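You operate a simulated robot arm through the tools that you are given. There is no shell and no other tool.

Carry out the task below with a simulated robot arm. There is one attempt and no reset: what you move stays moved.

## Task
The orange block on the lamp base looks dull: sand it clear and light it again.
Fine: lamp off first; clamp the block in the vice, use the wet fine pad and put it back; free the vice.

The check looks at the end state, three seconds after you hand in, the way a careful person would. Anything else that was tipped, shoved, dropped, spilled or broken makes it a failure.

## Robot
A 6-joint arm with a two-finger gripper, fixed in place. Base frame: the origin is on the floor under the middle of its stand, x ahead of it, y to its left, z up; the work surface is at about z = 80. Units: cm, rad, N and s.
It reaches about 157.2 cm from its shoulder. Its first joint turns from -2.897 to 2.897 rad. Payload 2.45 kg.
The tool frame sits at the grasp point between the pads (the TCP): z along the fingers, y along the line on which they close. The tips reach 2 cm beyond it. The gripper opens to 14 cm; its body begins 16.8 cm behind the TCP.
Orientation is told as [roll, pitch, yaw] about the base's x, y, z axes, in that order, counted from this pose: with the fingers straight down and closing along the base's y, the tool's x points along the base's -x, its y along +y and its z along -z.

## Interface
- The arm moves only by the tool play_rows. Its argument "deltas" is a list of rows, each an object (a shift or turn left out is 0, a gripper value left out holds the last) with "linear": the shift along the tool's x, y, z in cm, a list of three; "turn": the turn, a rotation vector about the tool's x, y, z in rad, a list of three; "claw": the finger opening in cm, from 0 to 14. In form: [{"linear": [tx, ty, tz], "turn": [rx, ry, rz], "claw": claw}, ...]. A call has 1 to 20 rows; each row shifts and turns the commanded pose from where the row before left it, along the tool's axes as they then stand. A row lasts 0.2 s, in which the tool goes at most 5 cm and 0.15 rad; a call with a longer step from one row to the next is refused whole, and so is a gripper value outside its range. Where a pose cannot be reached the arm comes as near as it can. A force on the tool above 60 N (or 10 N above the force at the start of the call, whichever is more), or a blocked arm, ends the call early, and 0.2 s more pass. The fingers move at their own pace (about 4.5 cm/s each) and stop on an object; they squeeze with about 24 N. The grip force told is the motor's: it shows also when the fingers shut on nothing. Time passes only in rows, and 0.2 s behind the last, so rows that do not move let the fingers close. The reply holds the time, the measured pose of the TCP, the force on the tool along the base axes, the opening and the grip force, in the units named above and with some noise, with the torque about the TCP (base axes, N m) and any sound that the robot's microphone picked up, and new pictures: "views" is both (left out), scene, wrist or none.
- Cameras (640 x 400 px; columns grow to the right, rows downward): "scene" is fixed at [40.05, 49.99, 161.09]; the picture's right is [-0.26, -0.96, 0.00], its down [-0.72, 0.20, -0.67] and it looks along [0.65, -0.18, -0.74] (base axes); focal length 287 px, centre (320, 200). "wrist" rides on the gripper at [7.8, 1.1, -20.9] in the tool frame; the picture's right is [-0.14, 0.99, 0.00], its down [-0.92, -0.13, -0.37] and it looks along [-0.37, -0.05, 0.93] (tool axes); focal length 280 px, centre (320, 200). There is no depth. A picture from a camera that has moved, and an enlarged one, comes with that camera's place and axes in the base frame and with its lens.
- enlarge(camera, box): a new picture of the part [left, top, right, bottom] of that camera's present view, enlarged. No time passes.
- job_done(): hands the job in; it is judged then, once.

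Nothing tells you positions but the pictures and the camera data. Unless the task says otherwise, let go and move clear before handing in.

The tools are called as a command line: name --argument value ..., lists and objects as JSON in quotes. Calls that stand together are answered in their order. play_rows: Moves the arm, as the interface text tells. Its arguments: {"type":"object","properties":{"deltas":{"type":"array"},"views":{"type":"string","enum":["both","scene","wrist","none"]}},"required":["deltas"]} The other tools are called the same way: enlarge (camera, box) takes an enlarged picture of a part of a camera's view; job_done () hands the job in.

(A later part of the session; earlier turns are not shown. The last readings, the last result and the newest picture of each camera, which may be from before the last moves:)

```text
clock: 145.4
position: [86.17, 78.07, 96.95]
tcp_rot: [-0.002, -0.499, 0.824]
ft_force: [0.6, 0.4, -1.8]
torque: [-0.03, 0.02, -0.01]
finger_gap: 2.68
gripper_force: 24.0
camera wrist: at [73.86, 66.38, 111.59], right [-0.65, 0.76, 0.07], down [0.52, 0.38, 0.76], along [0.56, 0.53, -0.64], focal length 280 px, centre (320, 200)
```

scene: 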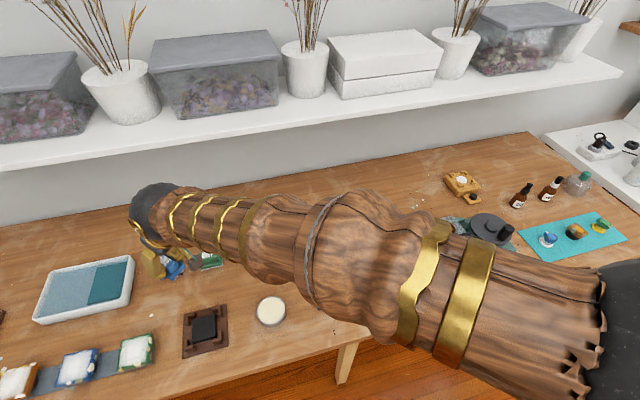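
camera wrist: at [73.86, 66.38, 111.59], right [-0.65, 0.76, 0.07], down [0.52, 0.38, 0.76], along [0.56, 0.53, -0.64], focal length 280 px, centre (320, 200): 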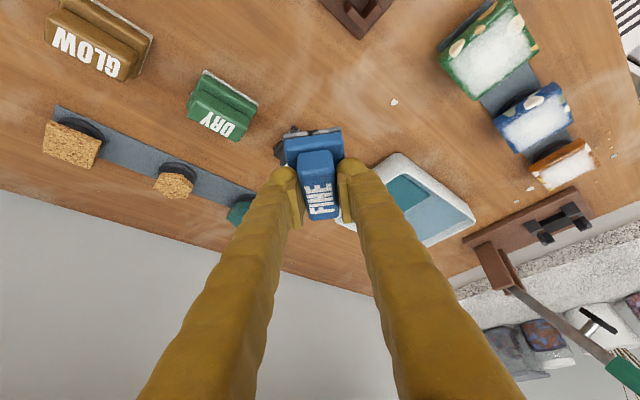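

enlarge --camera "wrist" --box '[330, 140, 490, 250]'

enlarge --camera "scene" --box '[20, 230, 220, 330]'

```text
3.64 times, centred on (410, 195) of wrist
camera zoom: at [73.86, 66.38, 111.59], right [-0.65, 0.76, 0.07], down [0.52, 0.38, 0.76], along [0.56, 0.53, -0.64], focal length 1020 px, centre (-7, 218)
```

zoom: 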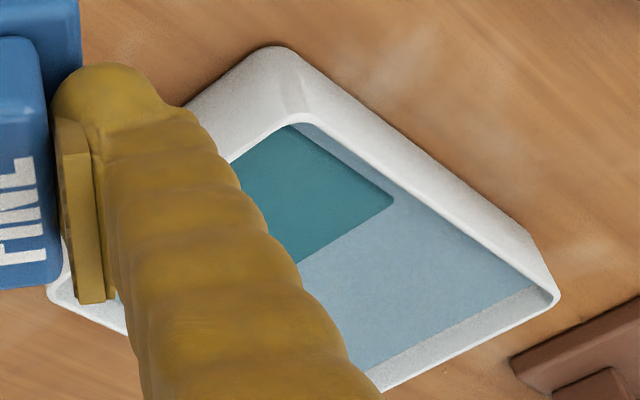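

```text
3.20 times, centred on (120, 280) of scene
camera zoom: at [40.05, 49.99, 161.09], right [-0.26, -0.96, 0.0], down [-0.72, 0.2, -0.67], along [0.65, -0.18, -0.74], focal length 917 px, centre (960, -56)
```

zoom: 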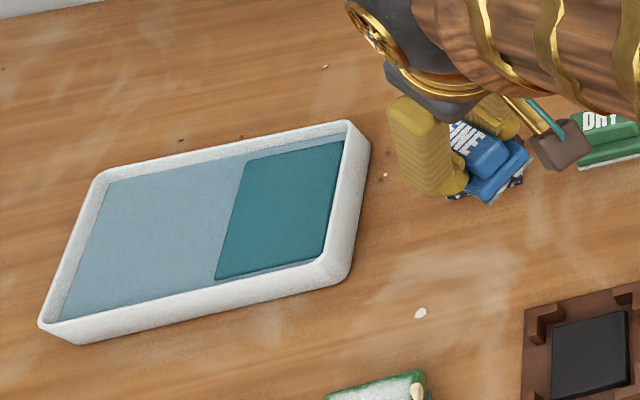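

The tray is about 5 cm tall with the water roughly 2 cm below the rim, and the teal section is the nearest part. Moving the pad over it, still well above the rim.

play_rows --deltas '[{"linear": [-0.87, 0.58, 0.72], "claw": 0}, {"linear": [-1.74, 1.16, 1.45]}, {"linear": [-1.95, 1.31, 1.63]}, {"linear": [-1.95, 1.31, 1.63]}, {"linear": [-1.95, 1.31, 1.63]}, {"linear": [-1.95, 1.31, 1.63]}, {"linear": [-1.95, 1.31, 1.63]}, {"linear": [-1.95, 1.31, 1.63]}, {"linear": [-1.31, 0.55, 1.07]}, {}]' --views "both"

enlarge --camera "scene" --box '[20, 220, 180, 330]'

enlarge --camera "wrist" --box '[240, 90, 420, 240]'

```text
clock: 147.6
position: [92.1, 99.52, 93.12]
tcp_rot: [0.0, -0.499, 0.823]
ft_force: [-0.7, -0.4, 0.3]
torque: [0.0, -0.01, 0.01]
finger_gap: 2.69
gripper_force: 24.2
camera wrist: at [79.94, 87.87, 107.69], right [-0.65, 0.76, 0.07], down [0.52, 0.38, 0.76], along [0.56, 0.53, -0.64], focal length 280 px, centre (320, 200)
```

scene: 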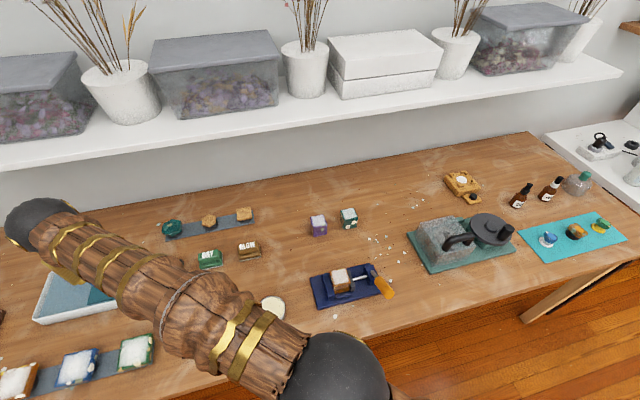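
wrist: 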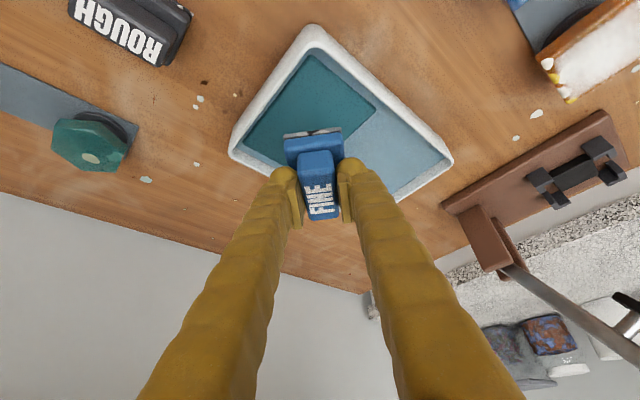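

```text
3.64 times, centred on (100, 275) of scene
camera zoom: at [40.05, 49.99, 161.09], right [-0.26, -0.96, 0.0], down [-0.72, 0.2, -0.67], along [0.65, -0.18, -0.74], focal length 1042 px, centre (1120, -73)
```

zoom: 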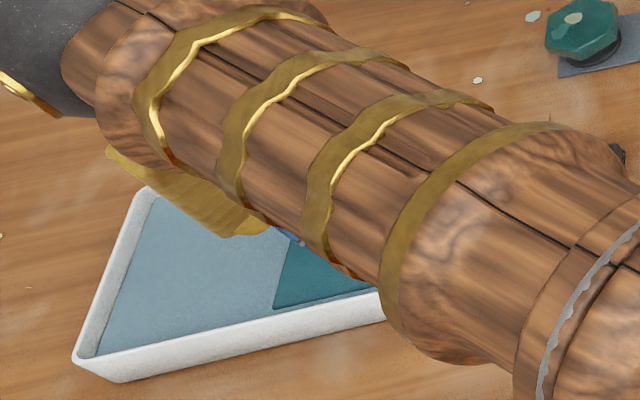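

```text
2.67 times, centred on (330, 165) of wrist
camera zoom: at [79.94, 87.87, 107.69], right [-0.65, 0.76, 0.07], down [0.52, 0.38, 0.76], along [0.56, 0.53, -0.64], focal length 748 px, centre (293, 293)
```

zoom: 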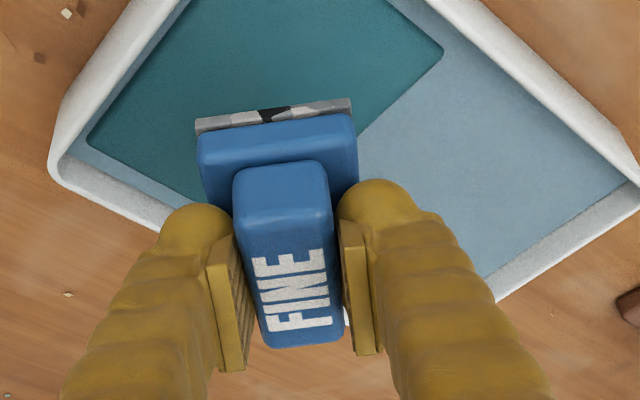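

The pad sits over the teal part with room to the rim on all sides. Lowering it toward the water.

play_rows --deltas '[{"linear": [0.48, 0, 0.88], "claw": 0}, {"linear": [0.53, 0, 0.97]}, {"linear": [0.53, 0, 0.97]}, {"linear": [0.48, 0, 0.88]}, {}]' --views "none"

play_rows --deltas '[{"linear": [0.19, 0, 0.35], "claw": 0}, {"linear": [0.19, 0, 0.35]}, {}]' --views "wrist"

enlarge --camera "wrist" --box '[230, 60, 420, 220]'

```text
clock: 148.8
position: [92.21, 99.67, 89.1]
tcp_rot: [0.0, -0.499, 0.823]
ft_force: [0.3, 0.4, -0.6]
torque: [0.0, -0.02, 0.01]
finger_gap: 2.67
gripper_force: 24.0
```

```text
clock: 149.6
position: [92.2, 99.56, 88.09]
tcp_rot: [0.0, -0.499, 0.823]
ft_force: [0.6, 0.1, -0.2]
torque: [0.02, 0.0, -0.03]
finger_gap: 2.68
gripper_force: 23.9
camera wrist: at [79.98, 87.89, 102.7], right [-0.65, 0.76, 0.07], down [0.52, 0.38, 0.76], along [0.56, 0.53, -0.64], focal length 280 px, centre (320, 200)
```

wrist: 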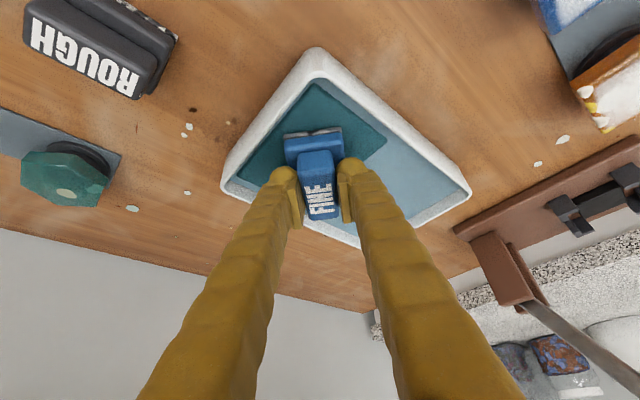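

```text
2.50 times, centred on (325, 140) of wrist
camera zoom: at [79.98, 87.89, 102.7], right [-0.65, 0.76, 0.07], down [0.52, 0.38, 0.76], along [0.56, 0.53, -0.64], focal length 701 px, centre (308, 350)
```

zoom: 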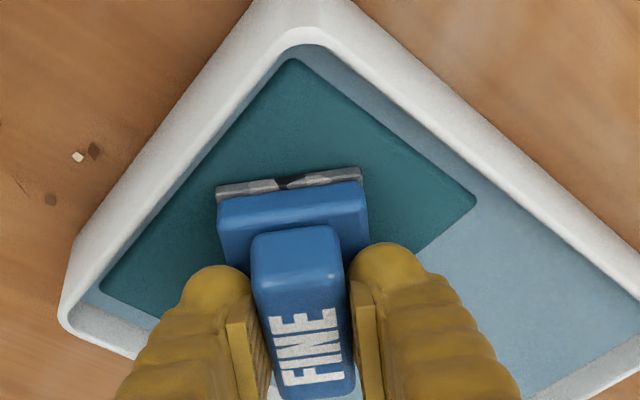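

Pad bottom at about 83.6, just above the water. Continuing down in small steps.

play_rows --deltas '[{"linear": [0.144, 0, 0.263], "claw": 0}, {"linear": [0.144, 0, 0.263]}, {}]' --views "wrist"

enlarge --camera "wrist" --box '[230, 60, 420, 220]'

play_rows --deltas '[{"linear": [0.144, 0, 0.263], "claw": 0}, {"linear": [0.096, 0, 0.176]}, {}]' --views "wrist"

enlarge --camera "wrist" --box '[230, 60, 420, 220]'

```text
clock: 150.4
position: [92.28, 99.53, 87.78]
tcp_rot: [0.0, -0.503, 0.824]
ft_force: [-0.1, -0.1, 17.0]
torque: [-0.41, 0.39, -0.01]
finger_gap: 2.68
gripper_force: 23.4
camera wrist: at [80.01, 87.88, 102.3], right [-0.65, 0.76, 0.07], down [0.52, 0.37, 0.77], along [0.56, 0.53, -0.64], focal length 280 px, centre (320, 200)
```

wrist: 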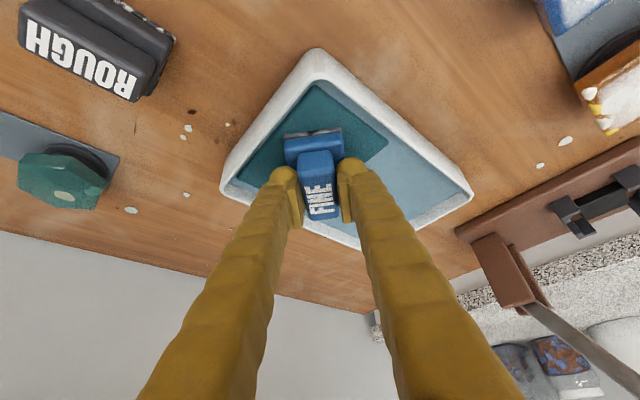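

```text
2.50 times, centred on (325, 140) of wrist
camera zoom: at [80.01, 87.88, 102.3], right [-0.65, 0.76, 0.07], down [0.52, 0.37, 0.77], along [0.56, 0.53, -0.64], focal length 701 px, centre (308, 350)
```

zoom: 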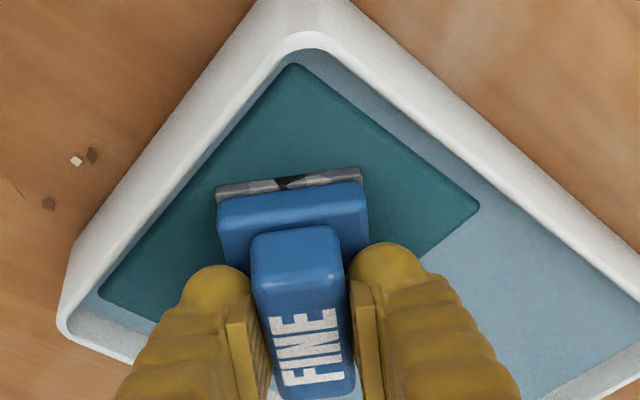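

```text
clock: 151.3
position: [92.27, 99.55, 87.72]
tcp_rot: [0.0, -0.508, 0.824]
ft_force: [-0.6, -0.2, 7.4]
torque: [-0.14, 0.1, 0.04]
finger_gap: 2.68
gripper_force: 23.9
stopped in row 3: the force on the tool passed its limit at 62 N (the readings are from after the stop); the commanded pose is now the measured one
camera wrist: at [80.02, 87.9, 102.17], right [-0.65, 0.76, 0.07], down [0.52, 0.37, 0.77], along [0.56, 0.53, -0.64], focal length 280 px, centre (320, 200)
```

wrist: 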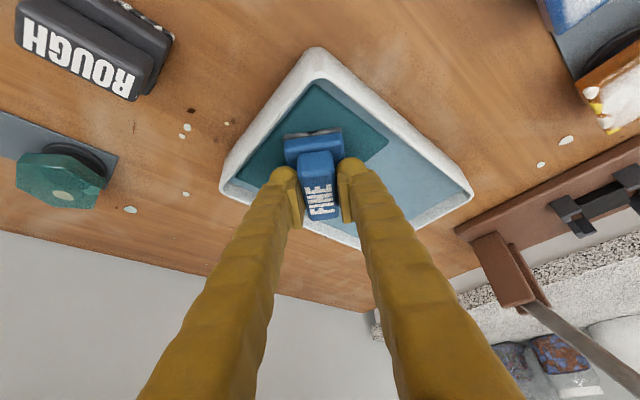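

```text
2.50 times, centred on (325, 140) of wrist
camera zoom: at [80.02, 87.9, 102.17], right [-0.65, 0.76, 0.07], down [0.52, 0.37, 0.77], along [0.56, 0.53, -0.64], focal length 701 px, centre (308, 350)
```

zoom: 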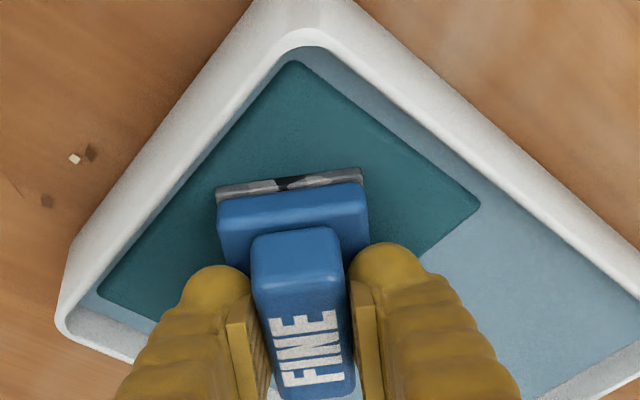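

The pad touched down on the teal felt in the water at about z = 83.3. I'll hold it there lightly, move it a bit from side to side to soak, and then check it.

play_rows --deltas '[{"claw": 0}, {}, {"linear": [0, 0.3, 0]}, {"linear": [0, 0.3, 0]}, {"linear": [0, -0.3, 0]}, {"linear": [0, -0.3, 0]}, {"linear": [0, -0.3, 0]}, {"linear": [0, -0.3, 0]}, {"linear": [0, 0.3, 0]}, {"linear": [0, 0.3, 0]}, {}, {}]' --views "wrist"

enlarge --camera "wrist" --box '[270, 110, 370, 190]'

```text
clock: 153.9
position: [92.35, 99.68, 87.83]
tcp_rot: [0.0, -0.509, 0.823]
ft_force: [9.0, -5.8, 28.5]
torque: [-0.13, -0.14, -0.02]
finger_gap: 2.64
gripper_force: 24.2
camera wrist: at [80.08, 87.86, 102.16], right [-0.65, 0.76, 0.07], down [0.52, 0.37, 0.77], along [0.56, 0.53, -0.64], focal length 280 px, centre (320, 200)
```

wrist: 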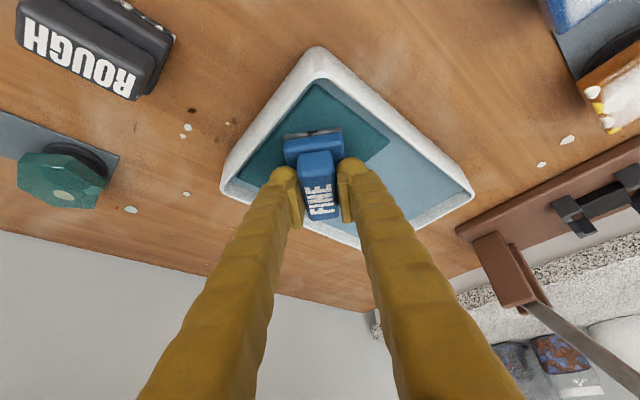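

```text
5.00 times, centred on (320, 150) of wrist
camera zoom: at [80.08, 87.86, 102.16], right [-0.65, 0.76, 0.07], down [0.52, 0.37, 0.77], along [0.56, 0.53, -0.64], focal length 1402 px, centre (320, 450)
```

zoom: 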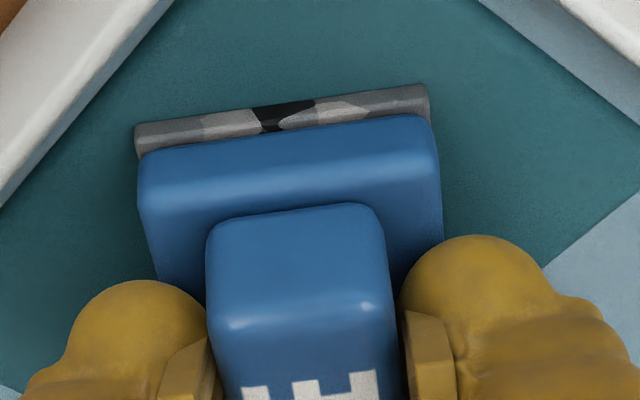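

play_rows --deltas '[{"linear": [-0.24, 0, -0.44], "claw": 0}, {"linear": [-0.48, 0, -0.88]}, {"linear": [-0.48, 0, -0.88]}, {"linear": [-0.48, 0, -0.88]}, {}]' --views "wrist"

enlarge --camera "wrist" --box '[270, 110, 370, 190]'

enlarge --camera "wrist" --box '[210, 30, 480, 240]'

```text
clock: 155.1
position: [92.26, 99.59, 91.09]
tcp_rot: [0.001, -0.507, 0.823]
ft_force: [0.4, 1.1, -0.3]
torque: [-0.01, -0.01, 0.0]
finger_gap: 2.66
gripper_force: 23.8
camera wrist: at [80.0, 87.91, 105.54], right [-0.65, 0.76, 0.07], down [0.52, 0.37, 0.77], along [0.56, 0.53, -0.64], focal length 280 px, centre (320, 200)
```

wrist: 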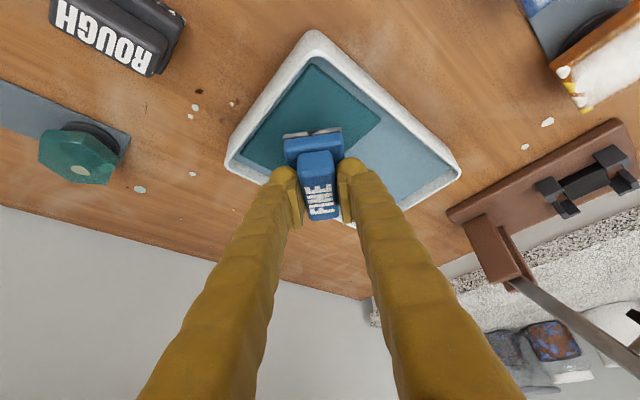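

```text
5.00 times, centred on (320, 150) of wrist
camera zoom: at [80.0, 87.91, 105.54], right [-0.65, 0.76, 0.07], down [0.52, 0.37, 0.77], along [0.56, 0.53, -0.64], focal length 1402 px, centre (320, 450)
```

zoom: 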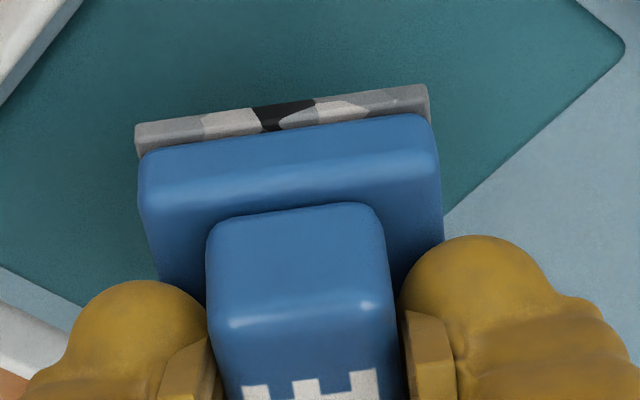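

```text
1.90 times, centred on (345, 135) of wrist
camera zoom: at [80.0, 87.91, 105.54], right [-0.65, 0.76, 0.07], down [0.52, 0.37, 0.77], along [0.56, 0.53, -0.64], focal length 534 px, centre (272, 324)
```

zoom: 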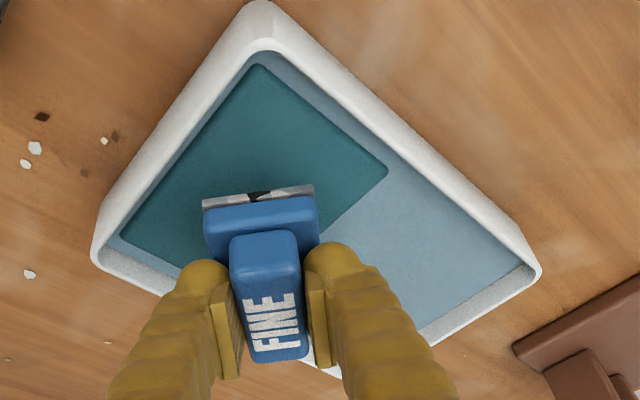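

enlarge --camera "wrist" --box '[240, 90, 420, 240]'

enlarge --camera "wrist" --box '[280, 125, 350, 150]'

```text
2.67 times, centred on (330, 165) of wrist
camera zoom: at [80.0, 87.91, 105.54], right [-0.65, 0.76, 0.07], down [0.52, 0.37, 0.77], along [0.56, 0.53, -0.64], focal length 748 px, centre (293, 293)
```

zoom: 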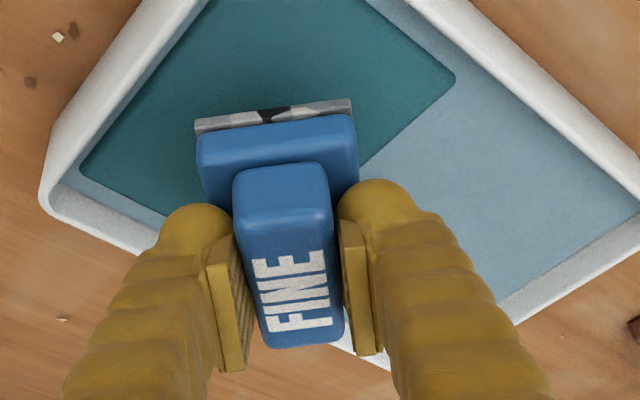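

```text
9.14 times, centred on (315, 138) of wrist
camera zoom: at [80.0, 87.91, 105.54], right [-0.65, 0.76, 0.07], down [0.52, 0.37, 0.77], along [0.56, 0.53, -0.64], focal length 2564 px, centre (366, 771)
```

zoom: 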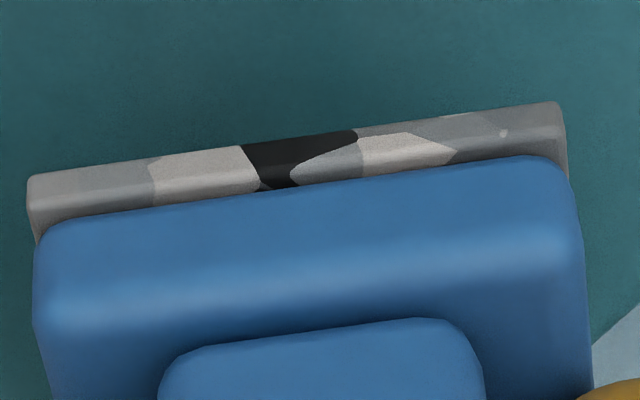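

I can't see any wetting yet. The teal felt feels solid at z ≈ 83.3, and the lighter area beyond it is probably open water. To reach that with the pad flat I need more tilt, so I'll set the pad down on the felt, re-grip at a steeper angle and dip again in the water part.

play_rows --deltas '[{"linear": [0.34, 0, 0.61], "claw": 0}, {"linear": [0.39, 0, 0.7]}, {"linear": [0.39, 0, 0.7]}, {"linear": [0.24, 0, 0.44]}, {"linear": [0.15, 0, 0.26]}, {}]' --views "none"

play_rows --deltas '[{"linear": [0.05, 0, 0.09], "claw": 0}, {}]' --views "none"

```text
clock: 156.5
position: [92.4, 99.64, 88.03]
tcp_rot: [0.0, -0.507, 0.823]
ft_force: [1.0, 0.8, -0.7]
torque: [0.0, 0.0, -0.04]
finger_gap: 2.67
gripper_force: 23.9
```

```text
clock: 157.1
position: [92.22, 99.73, 87.96]
tcp_rot: [0.0, -0.508, 0.823]
ft_force: [0.3, 0.2, -1.0]
torque: [-0.03, 0.0, 0.03]
finger_gap: 2.68
gripper_force: 23.8
```

play_rows --deltas '[{"linear": [0.06, 0, 0.11], "claw": 0}, {}]' --views "none"

play_rows --deltas '[{"linear": [0.05, 0, 0.09], "claw": 0}, {}]' --views "none"

```text
clock: 157.7
position: [92.27, 99.61, 87.7]
tcp_rot: [0.0, -0.505, 0.822]
ft_force: [-1.3, -0.3, 1.6]
torque: [-0.04, -0.02, -0.01]
finger_gap: 2.68
gripper_force: 23.9
```

```text
clock: 158.3
position: [92.32, 99.68, 87.74]
tcp_rot: [-0.002, -0.508, 0.824]
ft_force: [1.2, 2.0, 8.0]
torque: [-0.16, 0.11, -0.01]
finger_gap: 2.65
gripper_force: 23.9
```

The pad rests on the felt. Releasing, steepening the tilt to about 46° and re-gripping.

play_rows --deltas '[{"claw": 4}, {"claw": 5.6}, {"claw": 5.6}, {"turn": [0, -0.0975, 0]}, {"turn": [0, -0.0975, 0]}, {"turn": [0, -0.0975, 0]}, {"linear": [0.31, 0, -0.17]}, {}]' --views "wrist"

enlarge --camera "wrist" --box '[230, 110, 410, 240]'

```text
clock: 160.1
position: [91.99, 99.36, 87.57]
tcp_rot: [0.001, -0.801, 0.822]
ft_force: [-0.8, 0.2, 0.2]
torque: [0.0, 0.04, -0.02]
finger_gap: 5.63
gripper_force: 0.1
camera wrist: at [77.42, 85.07, 96.49], right [-0.66, 0.74, 0.1], down [0.35, 0.19, 0.92], along [0.66, 0.64, -0.39], focal length 280 px, centre (320, 200)
```

wrist: 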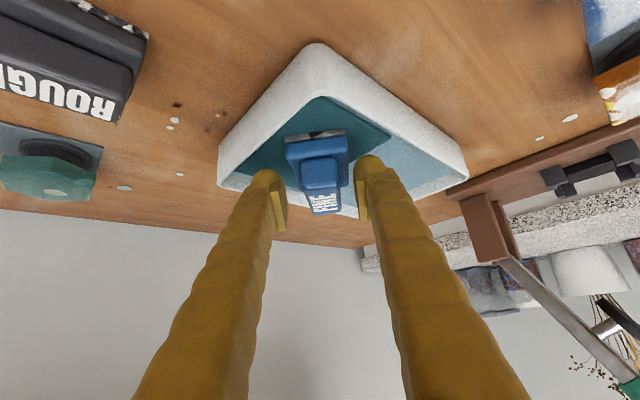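

```text
3.08 times, centred on (320, 175) of wrist
camera zoom: at [77.42, 85.07, 96.49], right [-0.66, 0.74, 0.1], down [0.35, 0.19, 0.92], along [0.66, 0.64, -0.39], focal length 863 px, centre (320, 277)
```

zoom: 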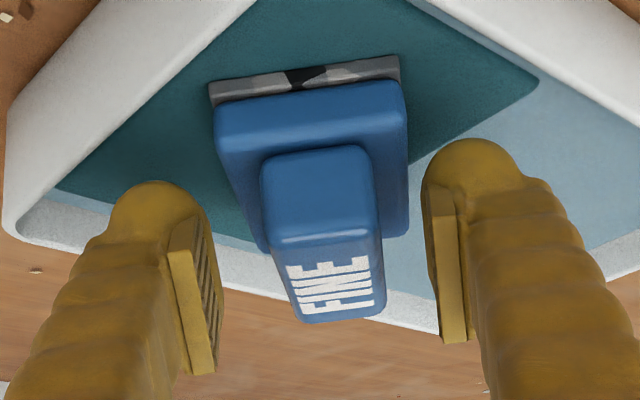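

play_rows --deltas '[{"claw": 0}, {"claw": 0}, {"claw": 0}, {"claw": 0}, {}]' --views "wrist"

enlarge --camera "wrist" --box '[230, 110, 410, 240]'

```text
clock: 161.3
position: [92.02, 99.44, 87.77]
tcp_rot: [0.0, -0.804, 0.824]
ft_force: [4.6, 4.2, 27.4]
torque: [0.27, -0.13, -0.04]
finger_gap: 2.67
gripper_force: 23.7
camera wrist: at [77.44, 85.09, 96.71], right [-0.66, 0.74, 0.1], down [0.35, 0.19, 0.92], along [0.66, 0.64, -0.38], focal length 280 px, centre (320, 200)
```

wrist: 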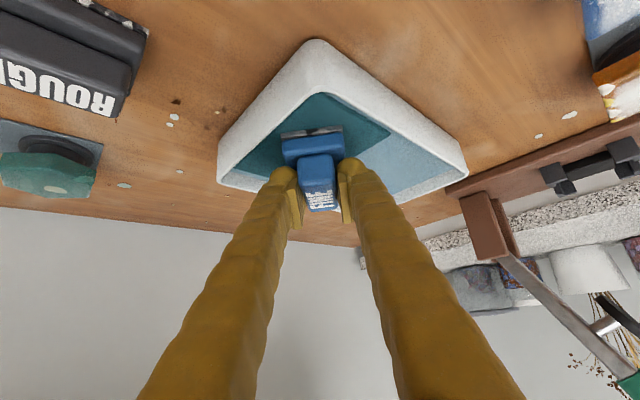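

```text
3.08 times, centred on (320, 175) of wrist
camera zoom: at [77.44, 85.09, 96.71], right [-0.66, 0.74, 0.1], down [0.35, 0.19, 0.92], along [0.66, 0.64, -0.38], focal length 863 px, centre (320, 277)
```

zoom: 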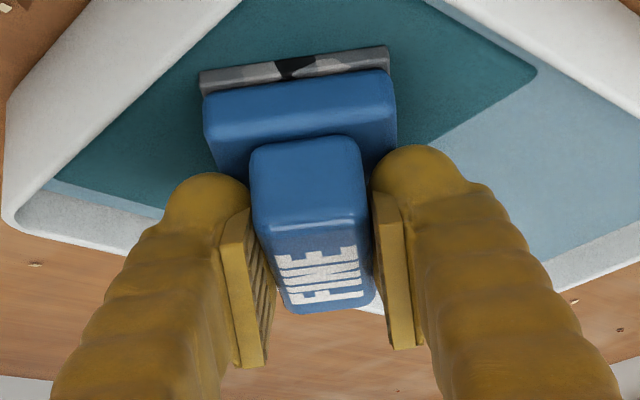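

Re-gripped at the steeper angle. Lifting 2 cm and shifting over the lighter area.

play_rows --deltas '[{"linear": [-0.22, 0, -0.21], "claw": 0}, {"linear": [-0.36, 0, -0.35]}, {"linear": [-0.5, 0, -0.49]}, {"linear": [-0.5, 0, -0.49]}, {"linear": [-0.6, 0.8, 0.62]}, {"linear": [-1.1, 1.47, 1.14]}, {"linear": [-1.1, 1.47, 1.14]}, {"linear": [-1.1, 1.47, 1.14]}, {"linear": [-0.62, 0.83, 0.65]}, {}]' --views "both"

enlarge --camera "wrist" --box '[220, 70, 430, 240]'

enlarge --camera "scene" --box '[10, 220, 170, 330]'

```text
clock: 163.5
position: [92.05, 108.11, 89.73]
tcp_rot: [-0.002, -0.8, 0.822]
ft_force: [-0.1, 0.5, -1.4]
torque: [0.02, -0.01, 0.02]
finger_gap: 2.68
gripper_force: 24.0
camera wrist: at [77.42, 93.9, 98.63], right [-0.66, 0.74, 0.1], down [0.35, 0.19, 0.92], along [0.66, 0.64, -0.39], focal length 280 px, centre (320, 200)
```

scene: 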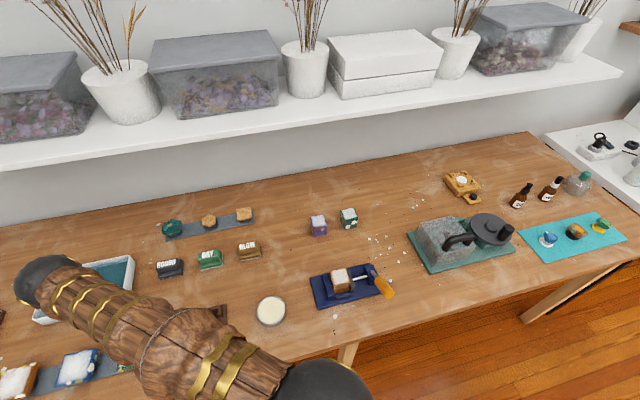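
wrist: 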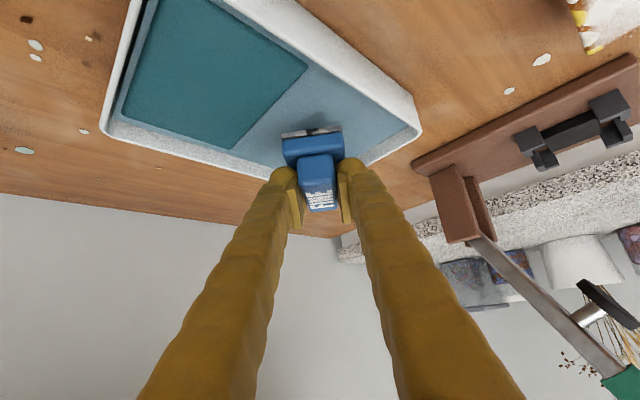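

```text
2.35 times, centred on (325, 155) of wrist
camera zoom: at [77.42, 93.9, 98.63], right [-0.66, 0.74, 0.1], down [0.35, 0.19, 0.92], along [0.66, 0.64, -0.39], focal length 660 px, centre (308, 306)
```

zoom: 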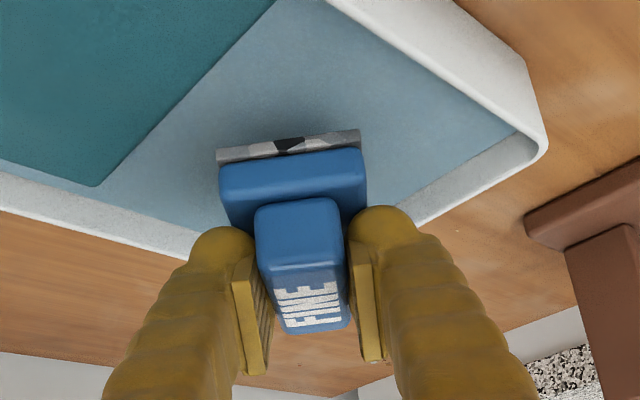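

```text
3.64 times, centred on (90, 275) of scene
camera zoom: at [40.05, 49.99, 161.09], right [-0.26, -0.96, 0.0], down [-0.72, 0.2, -0.67], along [0.65, -0.18, -0.74], focal length 1042 px, centre (1156, -73)
```

zoom: 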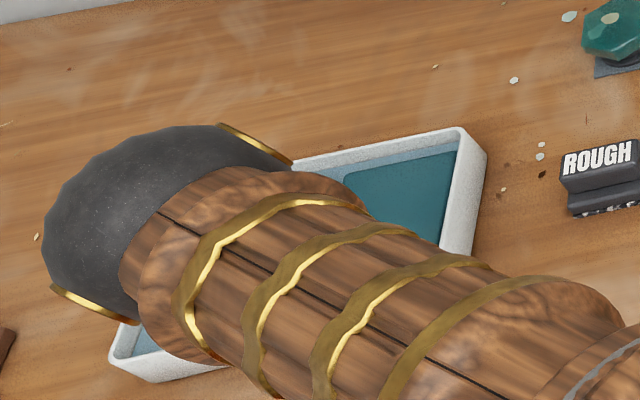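

The pad is over the open light-blue part, clear of the walls. Lowering in small steps.

play_rows --deltas '[{"linear": [0.36, 0, 0.347], "claw": 0}, {"linear": [0.36, 0, 0.347]}, {"linear": [0.22, 0, 0.21]}, {"linear": [0.22, 0, 0.21]}, {}]' --views "none"

play_rows --deltas '[{"linear": [0.18, 0, 0.174], "claw": 0}, {"linear": [0.18, 0, 0.174]}, {}]' --views "wrist"

enlarge --camera "wrist" --box '[220, 70, 430, 240]'

```text
clock: 164.7
position: [91.97, 108.22, 88.17]
tcp_rot: [-0.001, -0.799, 0.824]
ft_force: [-0.5, -0.5, -1.0]
torque: [-0.02, -0.01, 0.02]
finger_gap: 2.68
gripper_force: 24.1
```

```text
clock: 165.5
position: [91.99, 108.24, 87.61]
tcp_rot: [0.0, -0.798, 0.824]
ft_force: [-0.1, 0.4, -0.6]
torque: [0.01, 0.0, 0.01]
finger_gap: 2.67
gripper_force: 24.4
camera wrist: at [77.39, 93.94, 96.58], right [-0.66, 0.74, 0.1], down [0.35, 0.19, 0.92], along [0.66, 0.64, -0.39], focal length 280 px, centre (320, 200)
```

wrist: 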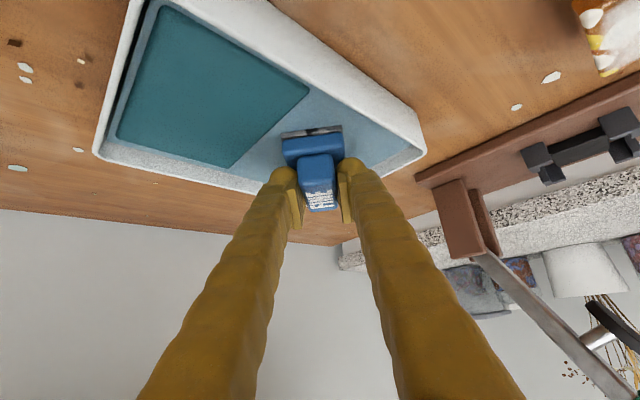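

```text
2.35 times, centred on (325, 155) of wrist
camera zoom: at [77.39, 93.94, 96.58], right [-0.66, 0.74, 0.1], down [0.35, 0.19, 0.92], along [0.66, 0.64, -0.39], focal length 660 px, centre (308, 306)
```

zoom: 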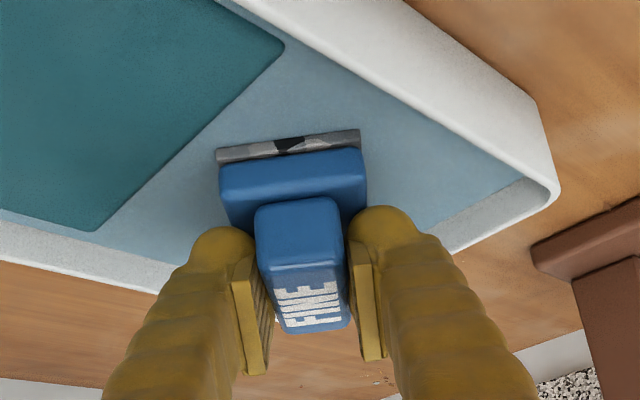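

play_rows --deltas '[{"linear": [0.18, 0, 0.174], "claw": 0}, {"linear": [0.18, 0, 0.174]}, {}]' --views "wrist"

enlarge --camera "wrist" --box '[220, 70, 430, 240]'

```text
clock: 166.3
position: [92.1, 108.2, 87.14]
tcp_rot: [0.0, -0.799, 0.822]
ft_force: [0.2, -0.1, -0.7]
torque: [0.06, 0.04, 0.0]
finger_gap: 2.7
gripper_force: 23.8
camera wrist: at [77.37, 93.96, 96.09], right [-0.66, 0.74, 0.1], down [0.35, 0.19, 0.92], along [0.66, 0.64, -0.39], focal length 280 px, centre (320, 200)
```

wrist: 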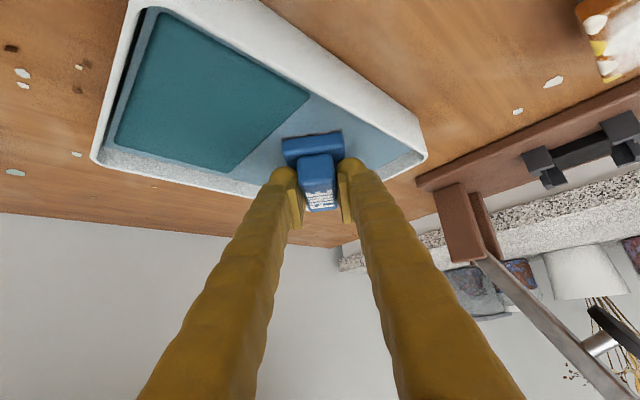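

```text
2.35 times, centred on (325, 155) of wrist
camera zoom: at [77.37, 93.96, 96.09], right [-0.66, 0.74, 0.1], down [0.35, 0.19, 0.92], along [0.66, 0.64, -0.39], focal length 660 px, centre (308, 306)
```

zoom: 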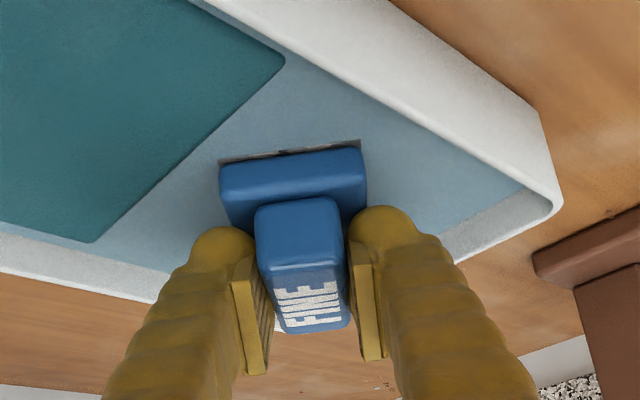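

The abrasive strip has gone under the surface with no contact force, so the light-blue area is real water. A little deeper, and a hold of a couple of seconds.

play_rows --deltas '[{"linear": [0.14, 0, 0.139], "claw": 0}, {"linear": [0.14, 0, 0.139]}, {}, {}, {"linear": [0, 0.3, 0]}, {"linear": [0, -0.3, 0]}, {"linear": [0, -0.3, 0]}, {"linear": [0, 0.3, 0]}, {}, {}, {}, {}]' --views "wrist"

enlarge --camera "wrist" --box '[220, 70, 430, 240]'

```text
clock: 168.9
position: [91.97, 108.26, 86.71]
tcp_rot: [0.0, -0.8, 0.824]
ft_force: [-0.2, -0.4, -1.5]
torque: [-0.02, 0.0, -0.01]
finger_gap: 2.68
gripper_force: 24.1
camera wrist: at [77.4, 93.97, 95.65], right [-0.66, 0.74, 0.1], down [0.35, 0.19, 0.92], along [0.66, 0.64, -0.39], focal length 280 px, centre (320, 200)
```

wrist: 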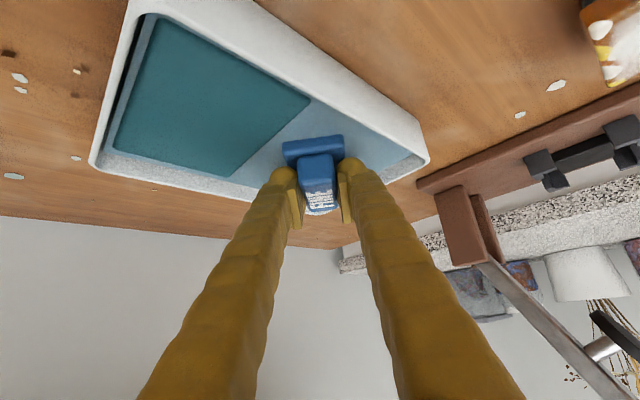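

```text
2.35 times, centred on (325, 155) of wrist
camera zoom: at [77.4, 93.97, 95.65], right [-0.66, 0.74, 0.1], down [0.35, 0.19, 0.92], along [0.66, 0.64, -0.39], focal length 660 px, centre (308, 306)
```

zoom: 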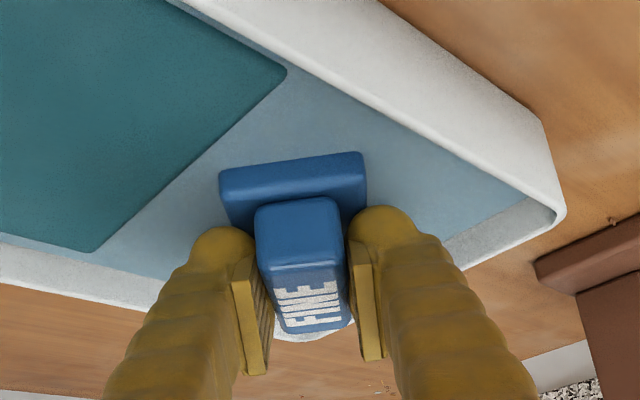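

The pad is soaked. Lifting out slowly and checking it.

play_rows --deltas '[{"linear": [-0.29, 0, -0.278], "claw": 0}, {"linear": [-0.43, 0, -0.416]}, {"linear": [-0.58, 0, -0.555]}, {"linear": [-0.72, 0, -0.694]}, {"linear": [-0.72, 0, -0.694]}, {"linear": [-0.72, 0, -0.694]}, {"linear": [-0.58, 0, -0.555]}, {}]' --views "wrist"

enlarge --camera "wrist" --box '[270, 110, 370, 190]'

```text
clock: 170.7
position: [92.01, 108.24, 92.4]
tcp_rot: [0.0, -0.799, 0.822]
ft_force: [-0.1, -0.1, -0.7]
torque: [0.01, 0.01, -0.04]
finger_gap: 2.67
gripper_force: 23.9
camera wrist: at [77.41, 94.01, 101.26], right [-0.66, 0.74, 0.1], down [0.35, 0.19, 0.92], along [0.66, 0.64, -0.39], focal length 280 px, centre (320, 200)
```

wrist: 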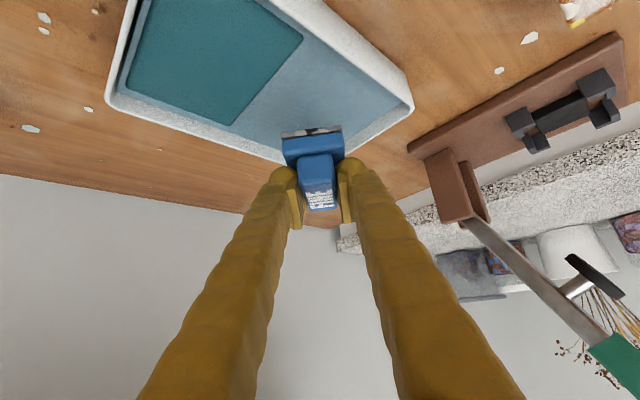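

```text
5.00 times, centred on (320, 150) of wrist
camera zoom: at [77.41, 94.01, 101.26], right [-0.66, 0.74, 0.1], down [0.35, 0.19, 0.92], along [0.66, 0.64, -0.39], focal length 1402 px, centre (320, 450)
```

zoom: 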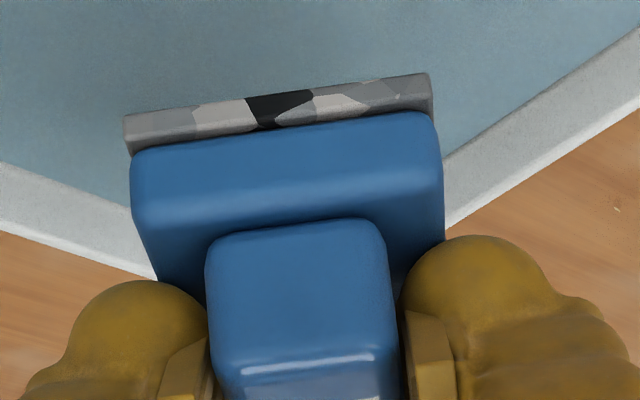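

The abrasive looks darker now. Backing away from the tray and carrying the pad toward the vice.

play_rows --deltas '[{"linear": [0.4, -0.37, -0.8], "claw": 0}, {"linear": [0.8, -0.74, -1.6]}, {"linear": [1.12, -1.02, -2.21]}, {"linear": [1.12, -1.02, -2.21]}, {"linear": [1.12, -1.02, -2.21]}, {"linear": [1.12, -1.02, -2.21]}, {"linear": [1.12, -1.02, -2.21]}, {"linear": [1.12, -1.02, -2.21]}, {"linear": [1.12, -1.02, -2.21]}, {"linear": [1.12, -1.02, -2.21]}, {"linear": [1.12, -1.02, -2.21]}, {"linear": [1.12, -1.02, -2.21]}, {"linear": [0.8, -0.74, -1.6]}, {}]' --views "none"

play_rows --deltas '[{"turn": [0.0738, 0, 0.0717], "claw": 0}, {"turn": [0.0738, 0, 0.0717]}, {"turn": [0.0738, 0, 0.0717]}, {"turn": [0.0738, 0, 0.0717]}, {"turn": [0.0738, 0, 0.0717]}, {"turn": [0.0738, 0, 0.0717]}, {"turn": [0.0738, 0, 0.0717]}, {"turn": [0.0738, 0, 0.0717]}, {}]' --views "both"

```text
clock: 173.7
position: [81.81, 79.7, 100.98]
tcp_rot: [0.002, -0.798, 0.823]
ft_force: [-0.8, 0.0, -0.3]
torque: [0.0, -0.04, 0.0]
finger_gap: 2.69
gripper_force: 23.6
```

```text
clock: 175.7
position: [81.92, 79.64, 101.06]
tcp_rot: [-0.001, -0.799, 0.0]
ft_force: [0.2, -0.3, -0.8]
torque: [0.03, -0.01, -0.02]
finger_gap: 2.69
gripper_force: 24.3
camera wrist: at [61.53, 80.67, 110.05], right [0.1, 0.99, 0.1], down [0.38, -0.13, 0.92], along [0.92, -0.05, -0.39], focal length 280 px, centre (320, 200)
```

scene: 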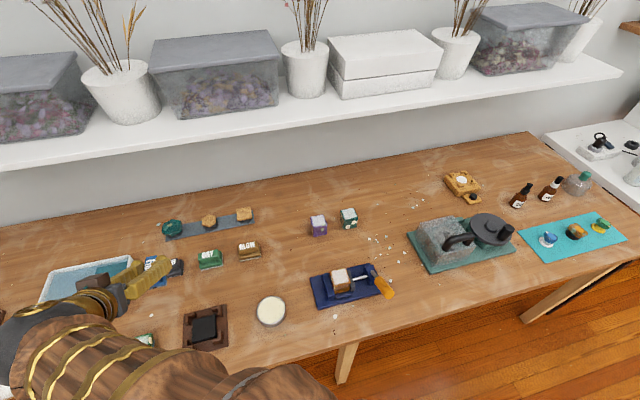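
wrist: 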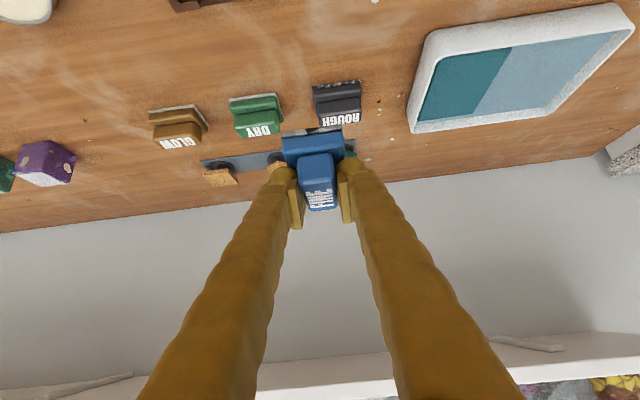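

Carrying the pad over to the vice.

play_rows --deltas '[{"linear": [0.18, -1.2, -0.11], "claw": 0}, {"linear": [0.3, -2.0, -0.18]}, {"linear": [0.39, -2.63, -0.23]}, {"linear": [0.39, -2.63, -0.23]}, {"linear": [0.39, -2.63, -0.23]}, {"linear": [0.39, -2.63, -0.23]}, {"linear": [0.39, -2.63, -0.23]}, {"linear": [0.39, -2.63, -0.23]}, {"linear": [0.39, -2.63, -0.23]}, {"linear": [0.39, -2.63, -0.23]}, {"linear": [0.39, -2.63, -0.23]}, {"linear": [0.39, -2.63, -0.23]}, {"linear": [0.39, -2.63, -0.23]}, {"linear": [0.39, -2.63, -0.23]}, {"linear": [0.39, -2.63, -0.23]}, {"linear": [0.39, -2.63, -0.23]}, {"linear": [0.39, -2.63, -0.23]}, {"linear": [0.3, -2.0, -0.18]}, {"linear": [0.1, -0.55, -0.05]}, {}]' --views "both"

enlarge --camera "scene" --box '[290, 220, 400, 310]'

```text
clock: 179.9
position: [74.44, 34.41, 99.15]
tcp_rot: [-0.001, -0.801, 0.002]
ft_force: [0.0, -1.2, -0.9]
torque: [-0.01, 0.0, -0.04]
finger_gap: 2.65
gripper_force: 24.1
camera wrist: at [54.05, 35.45, 108.08], right [0.1, 0.99, 0.1], down [0.38, -0.13, 0.92], along [0.92, -0.05, -0.39], focal length 280 px, centre (320, 200)
```

scene: 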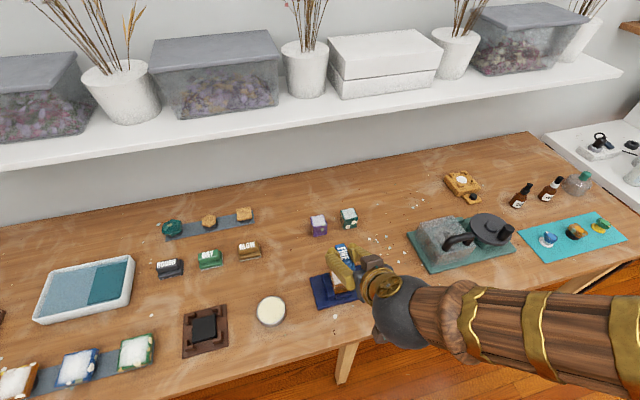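
wrist: 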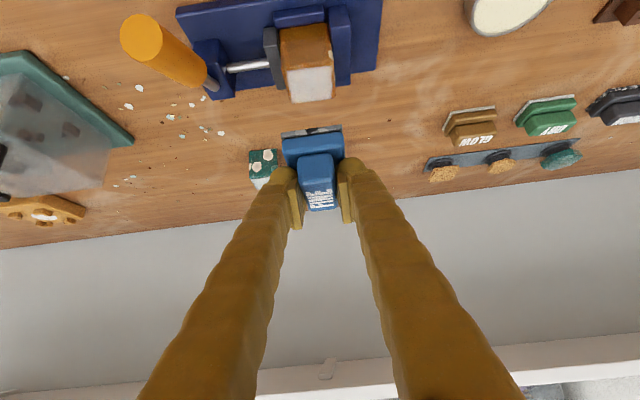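

```text
4.44 times, centred on (345, 265) of scene
camera zoom: at [40.05, 49.99, 161.09], right [-0.26, -0.96, 0.0], down [-0.72, 0.2, -0.67], along [0.65, -0.18, -0.74], focal length 1274 px, centre (209, -89)
```

zoom: 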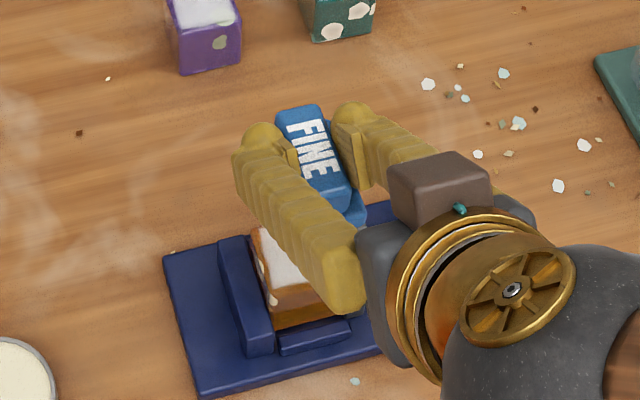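

enlarge --camera "wrist" --box '[240, 0, 400, 110]'

```text
3.64 times, centred on (320, 55) of wrist
camera zoom: at [54.05, 35.45, 108.08], right [0.1, 0.99, 0.1], down [0.38, -0.13, 0.92], along [0.92, -0.05, -0.39], focal length 1020 px, centre (320, 727)
```

zoom: 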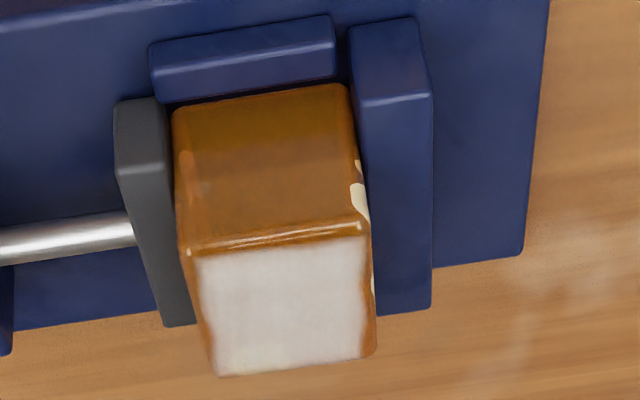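

The block's top face is centred near (75.4, 34.5) and the pad is right above it. Lowering, then small steps until contact.

play_rows --deltas '[{"linear": [0.72, 0, 0.7], "claw": 0}, {"linear": [1.08, 0, 1.05]}, {"linear": [1.08, 0, 1.05]}, {"linear": [0.86, 0, 0.84]}, {"linear": [0.57, 0, 0.56]}, {"linear": [0.36, 0, 0.35]}, {}]' --views "both"

enlarge --camera "scene" --box '[290, 220, 400, 310]'

enlarge --camera "wrist" --box '[230, 60, 410, 220]'

```text
clock: 181.5
position: [74.47, 34.36, 92.54]
tcp_rot: [0.0, -0.799, 0.0]
ft_force: [-0.1, 0.5, -1.5]
torque: [0.0, 0.0, 0.03]
finger_gap: 2.67
gripper_force: 24.3
camera wrist: at [54.03, 35.45, 101.49], right [0.1, 0.99, 0.1], down [0.38, -0.13, 0.92], along [0.92, -0.05, -0.39], focal length 280 px, centre (320, 200)
```

scene: 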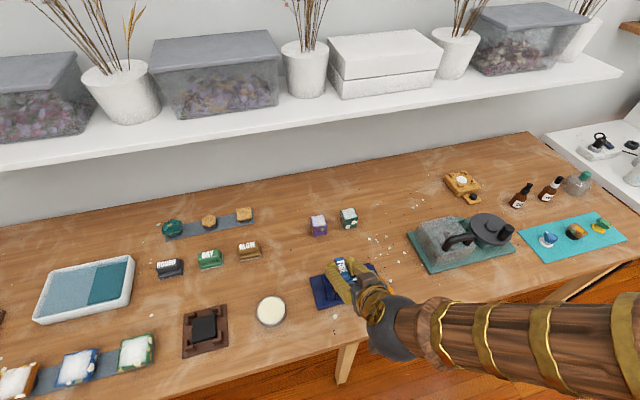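
wrist: 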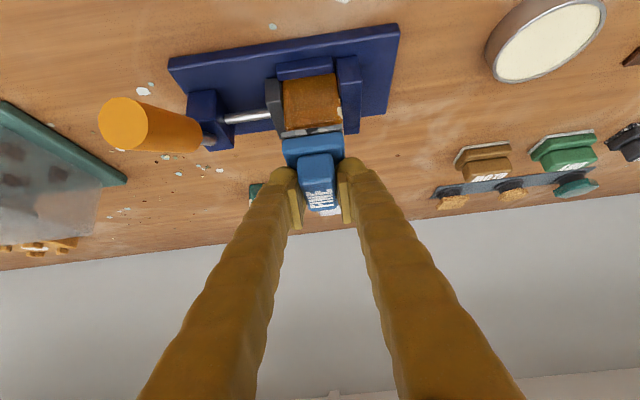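

```text
4.44 times, centred on (345, 265) of scene
camera zoom: at [40.05, 49.99, 161.09], right [-0.26, -0.96, 0.0], down [-0.72, 0.2, -0.67], along [0.65, -0.18, -0.74], focal length 1274 px, centre (209, -89)
```

zoom: 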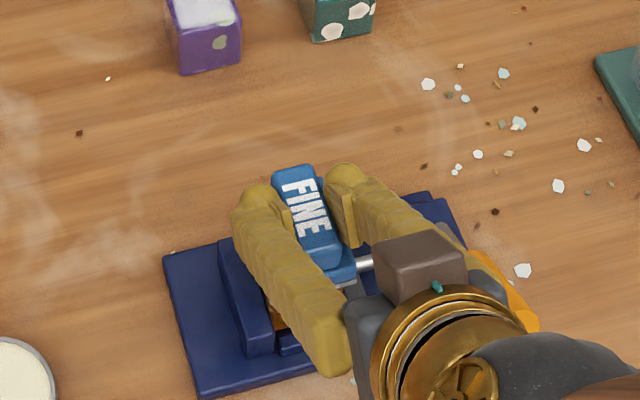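

```text
2.50 times, centred on (320, 140) of wrist
camera zoom: at [54.03, 35.45, 101.49], right [0.1, 0.99, 0.1], down [0.38, -0.13, 0.92], along [0.92, -0.05, -0.39], focal length 701 px, centre (320, 350)
```

zoom: 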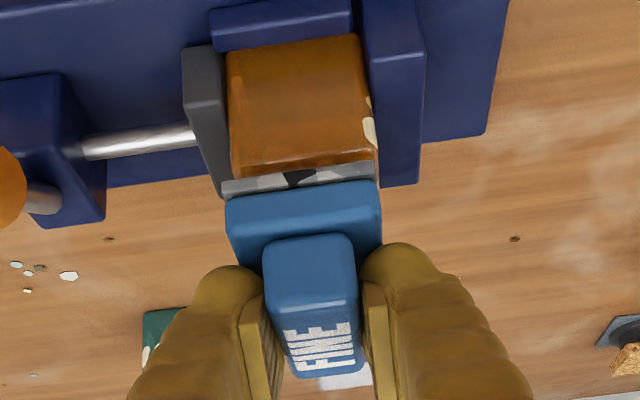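

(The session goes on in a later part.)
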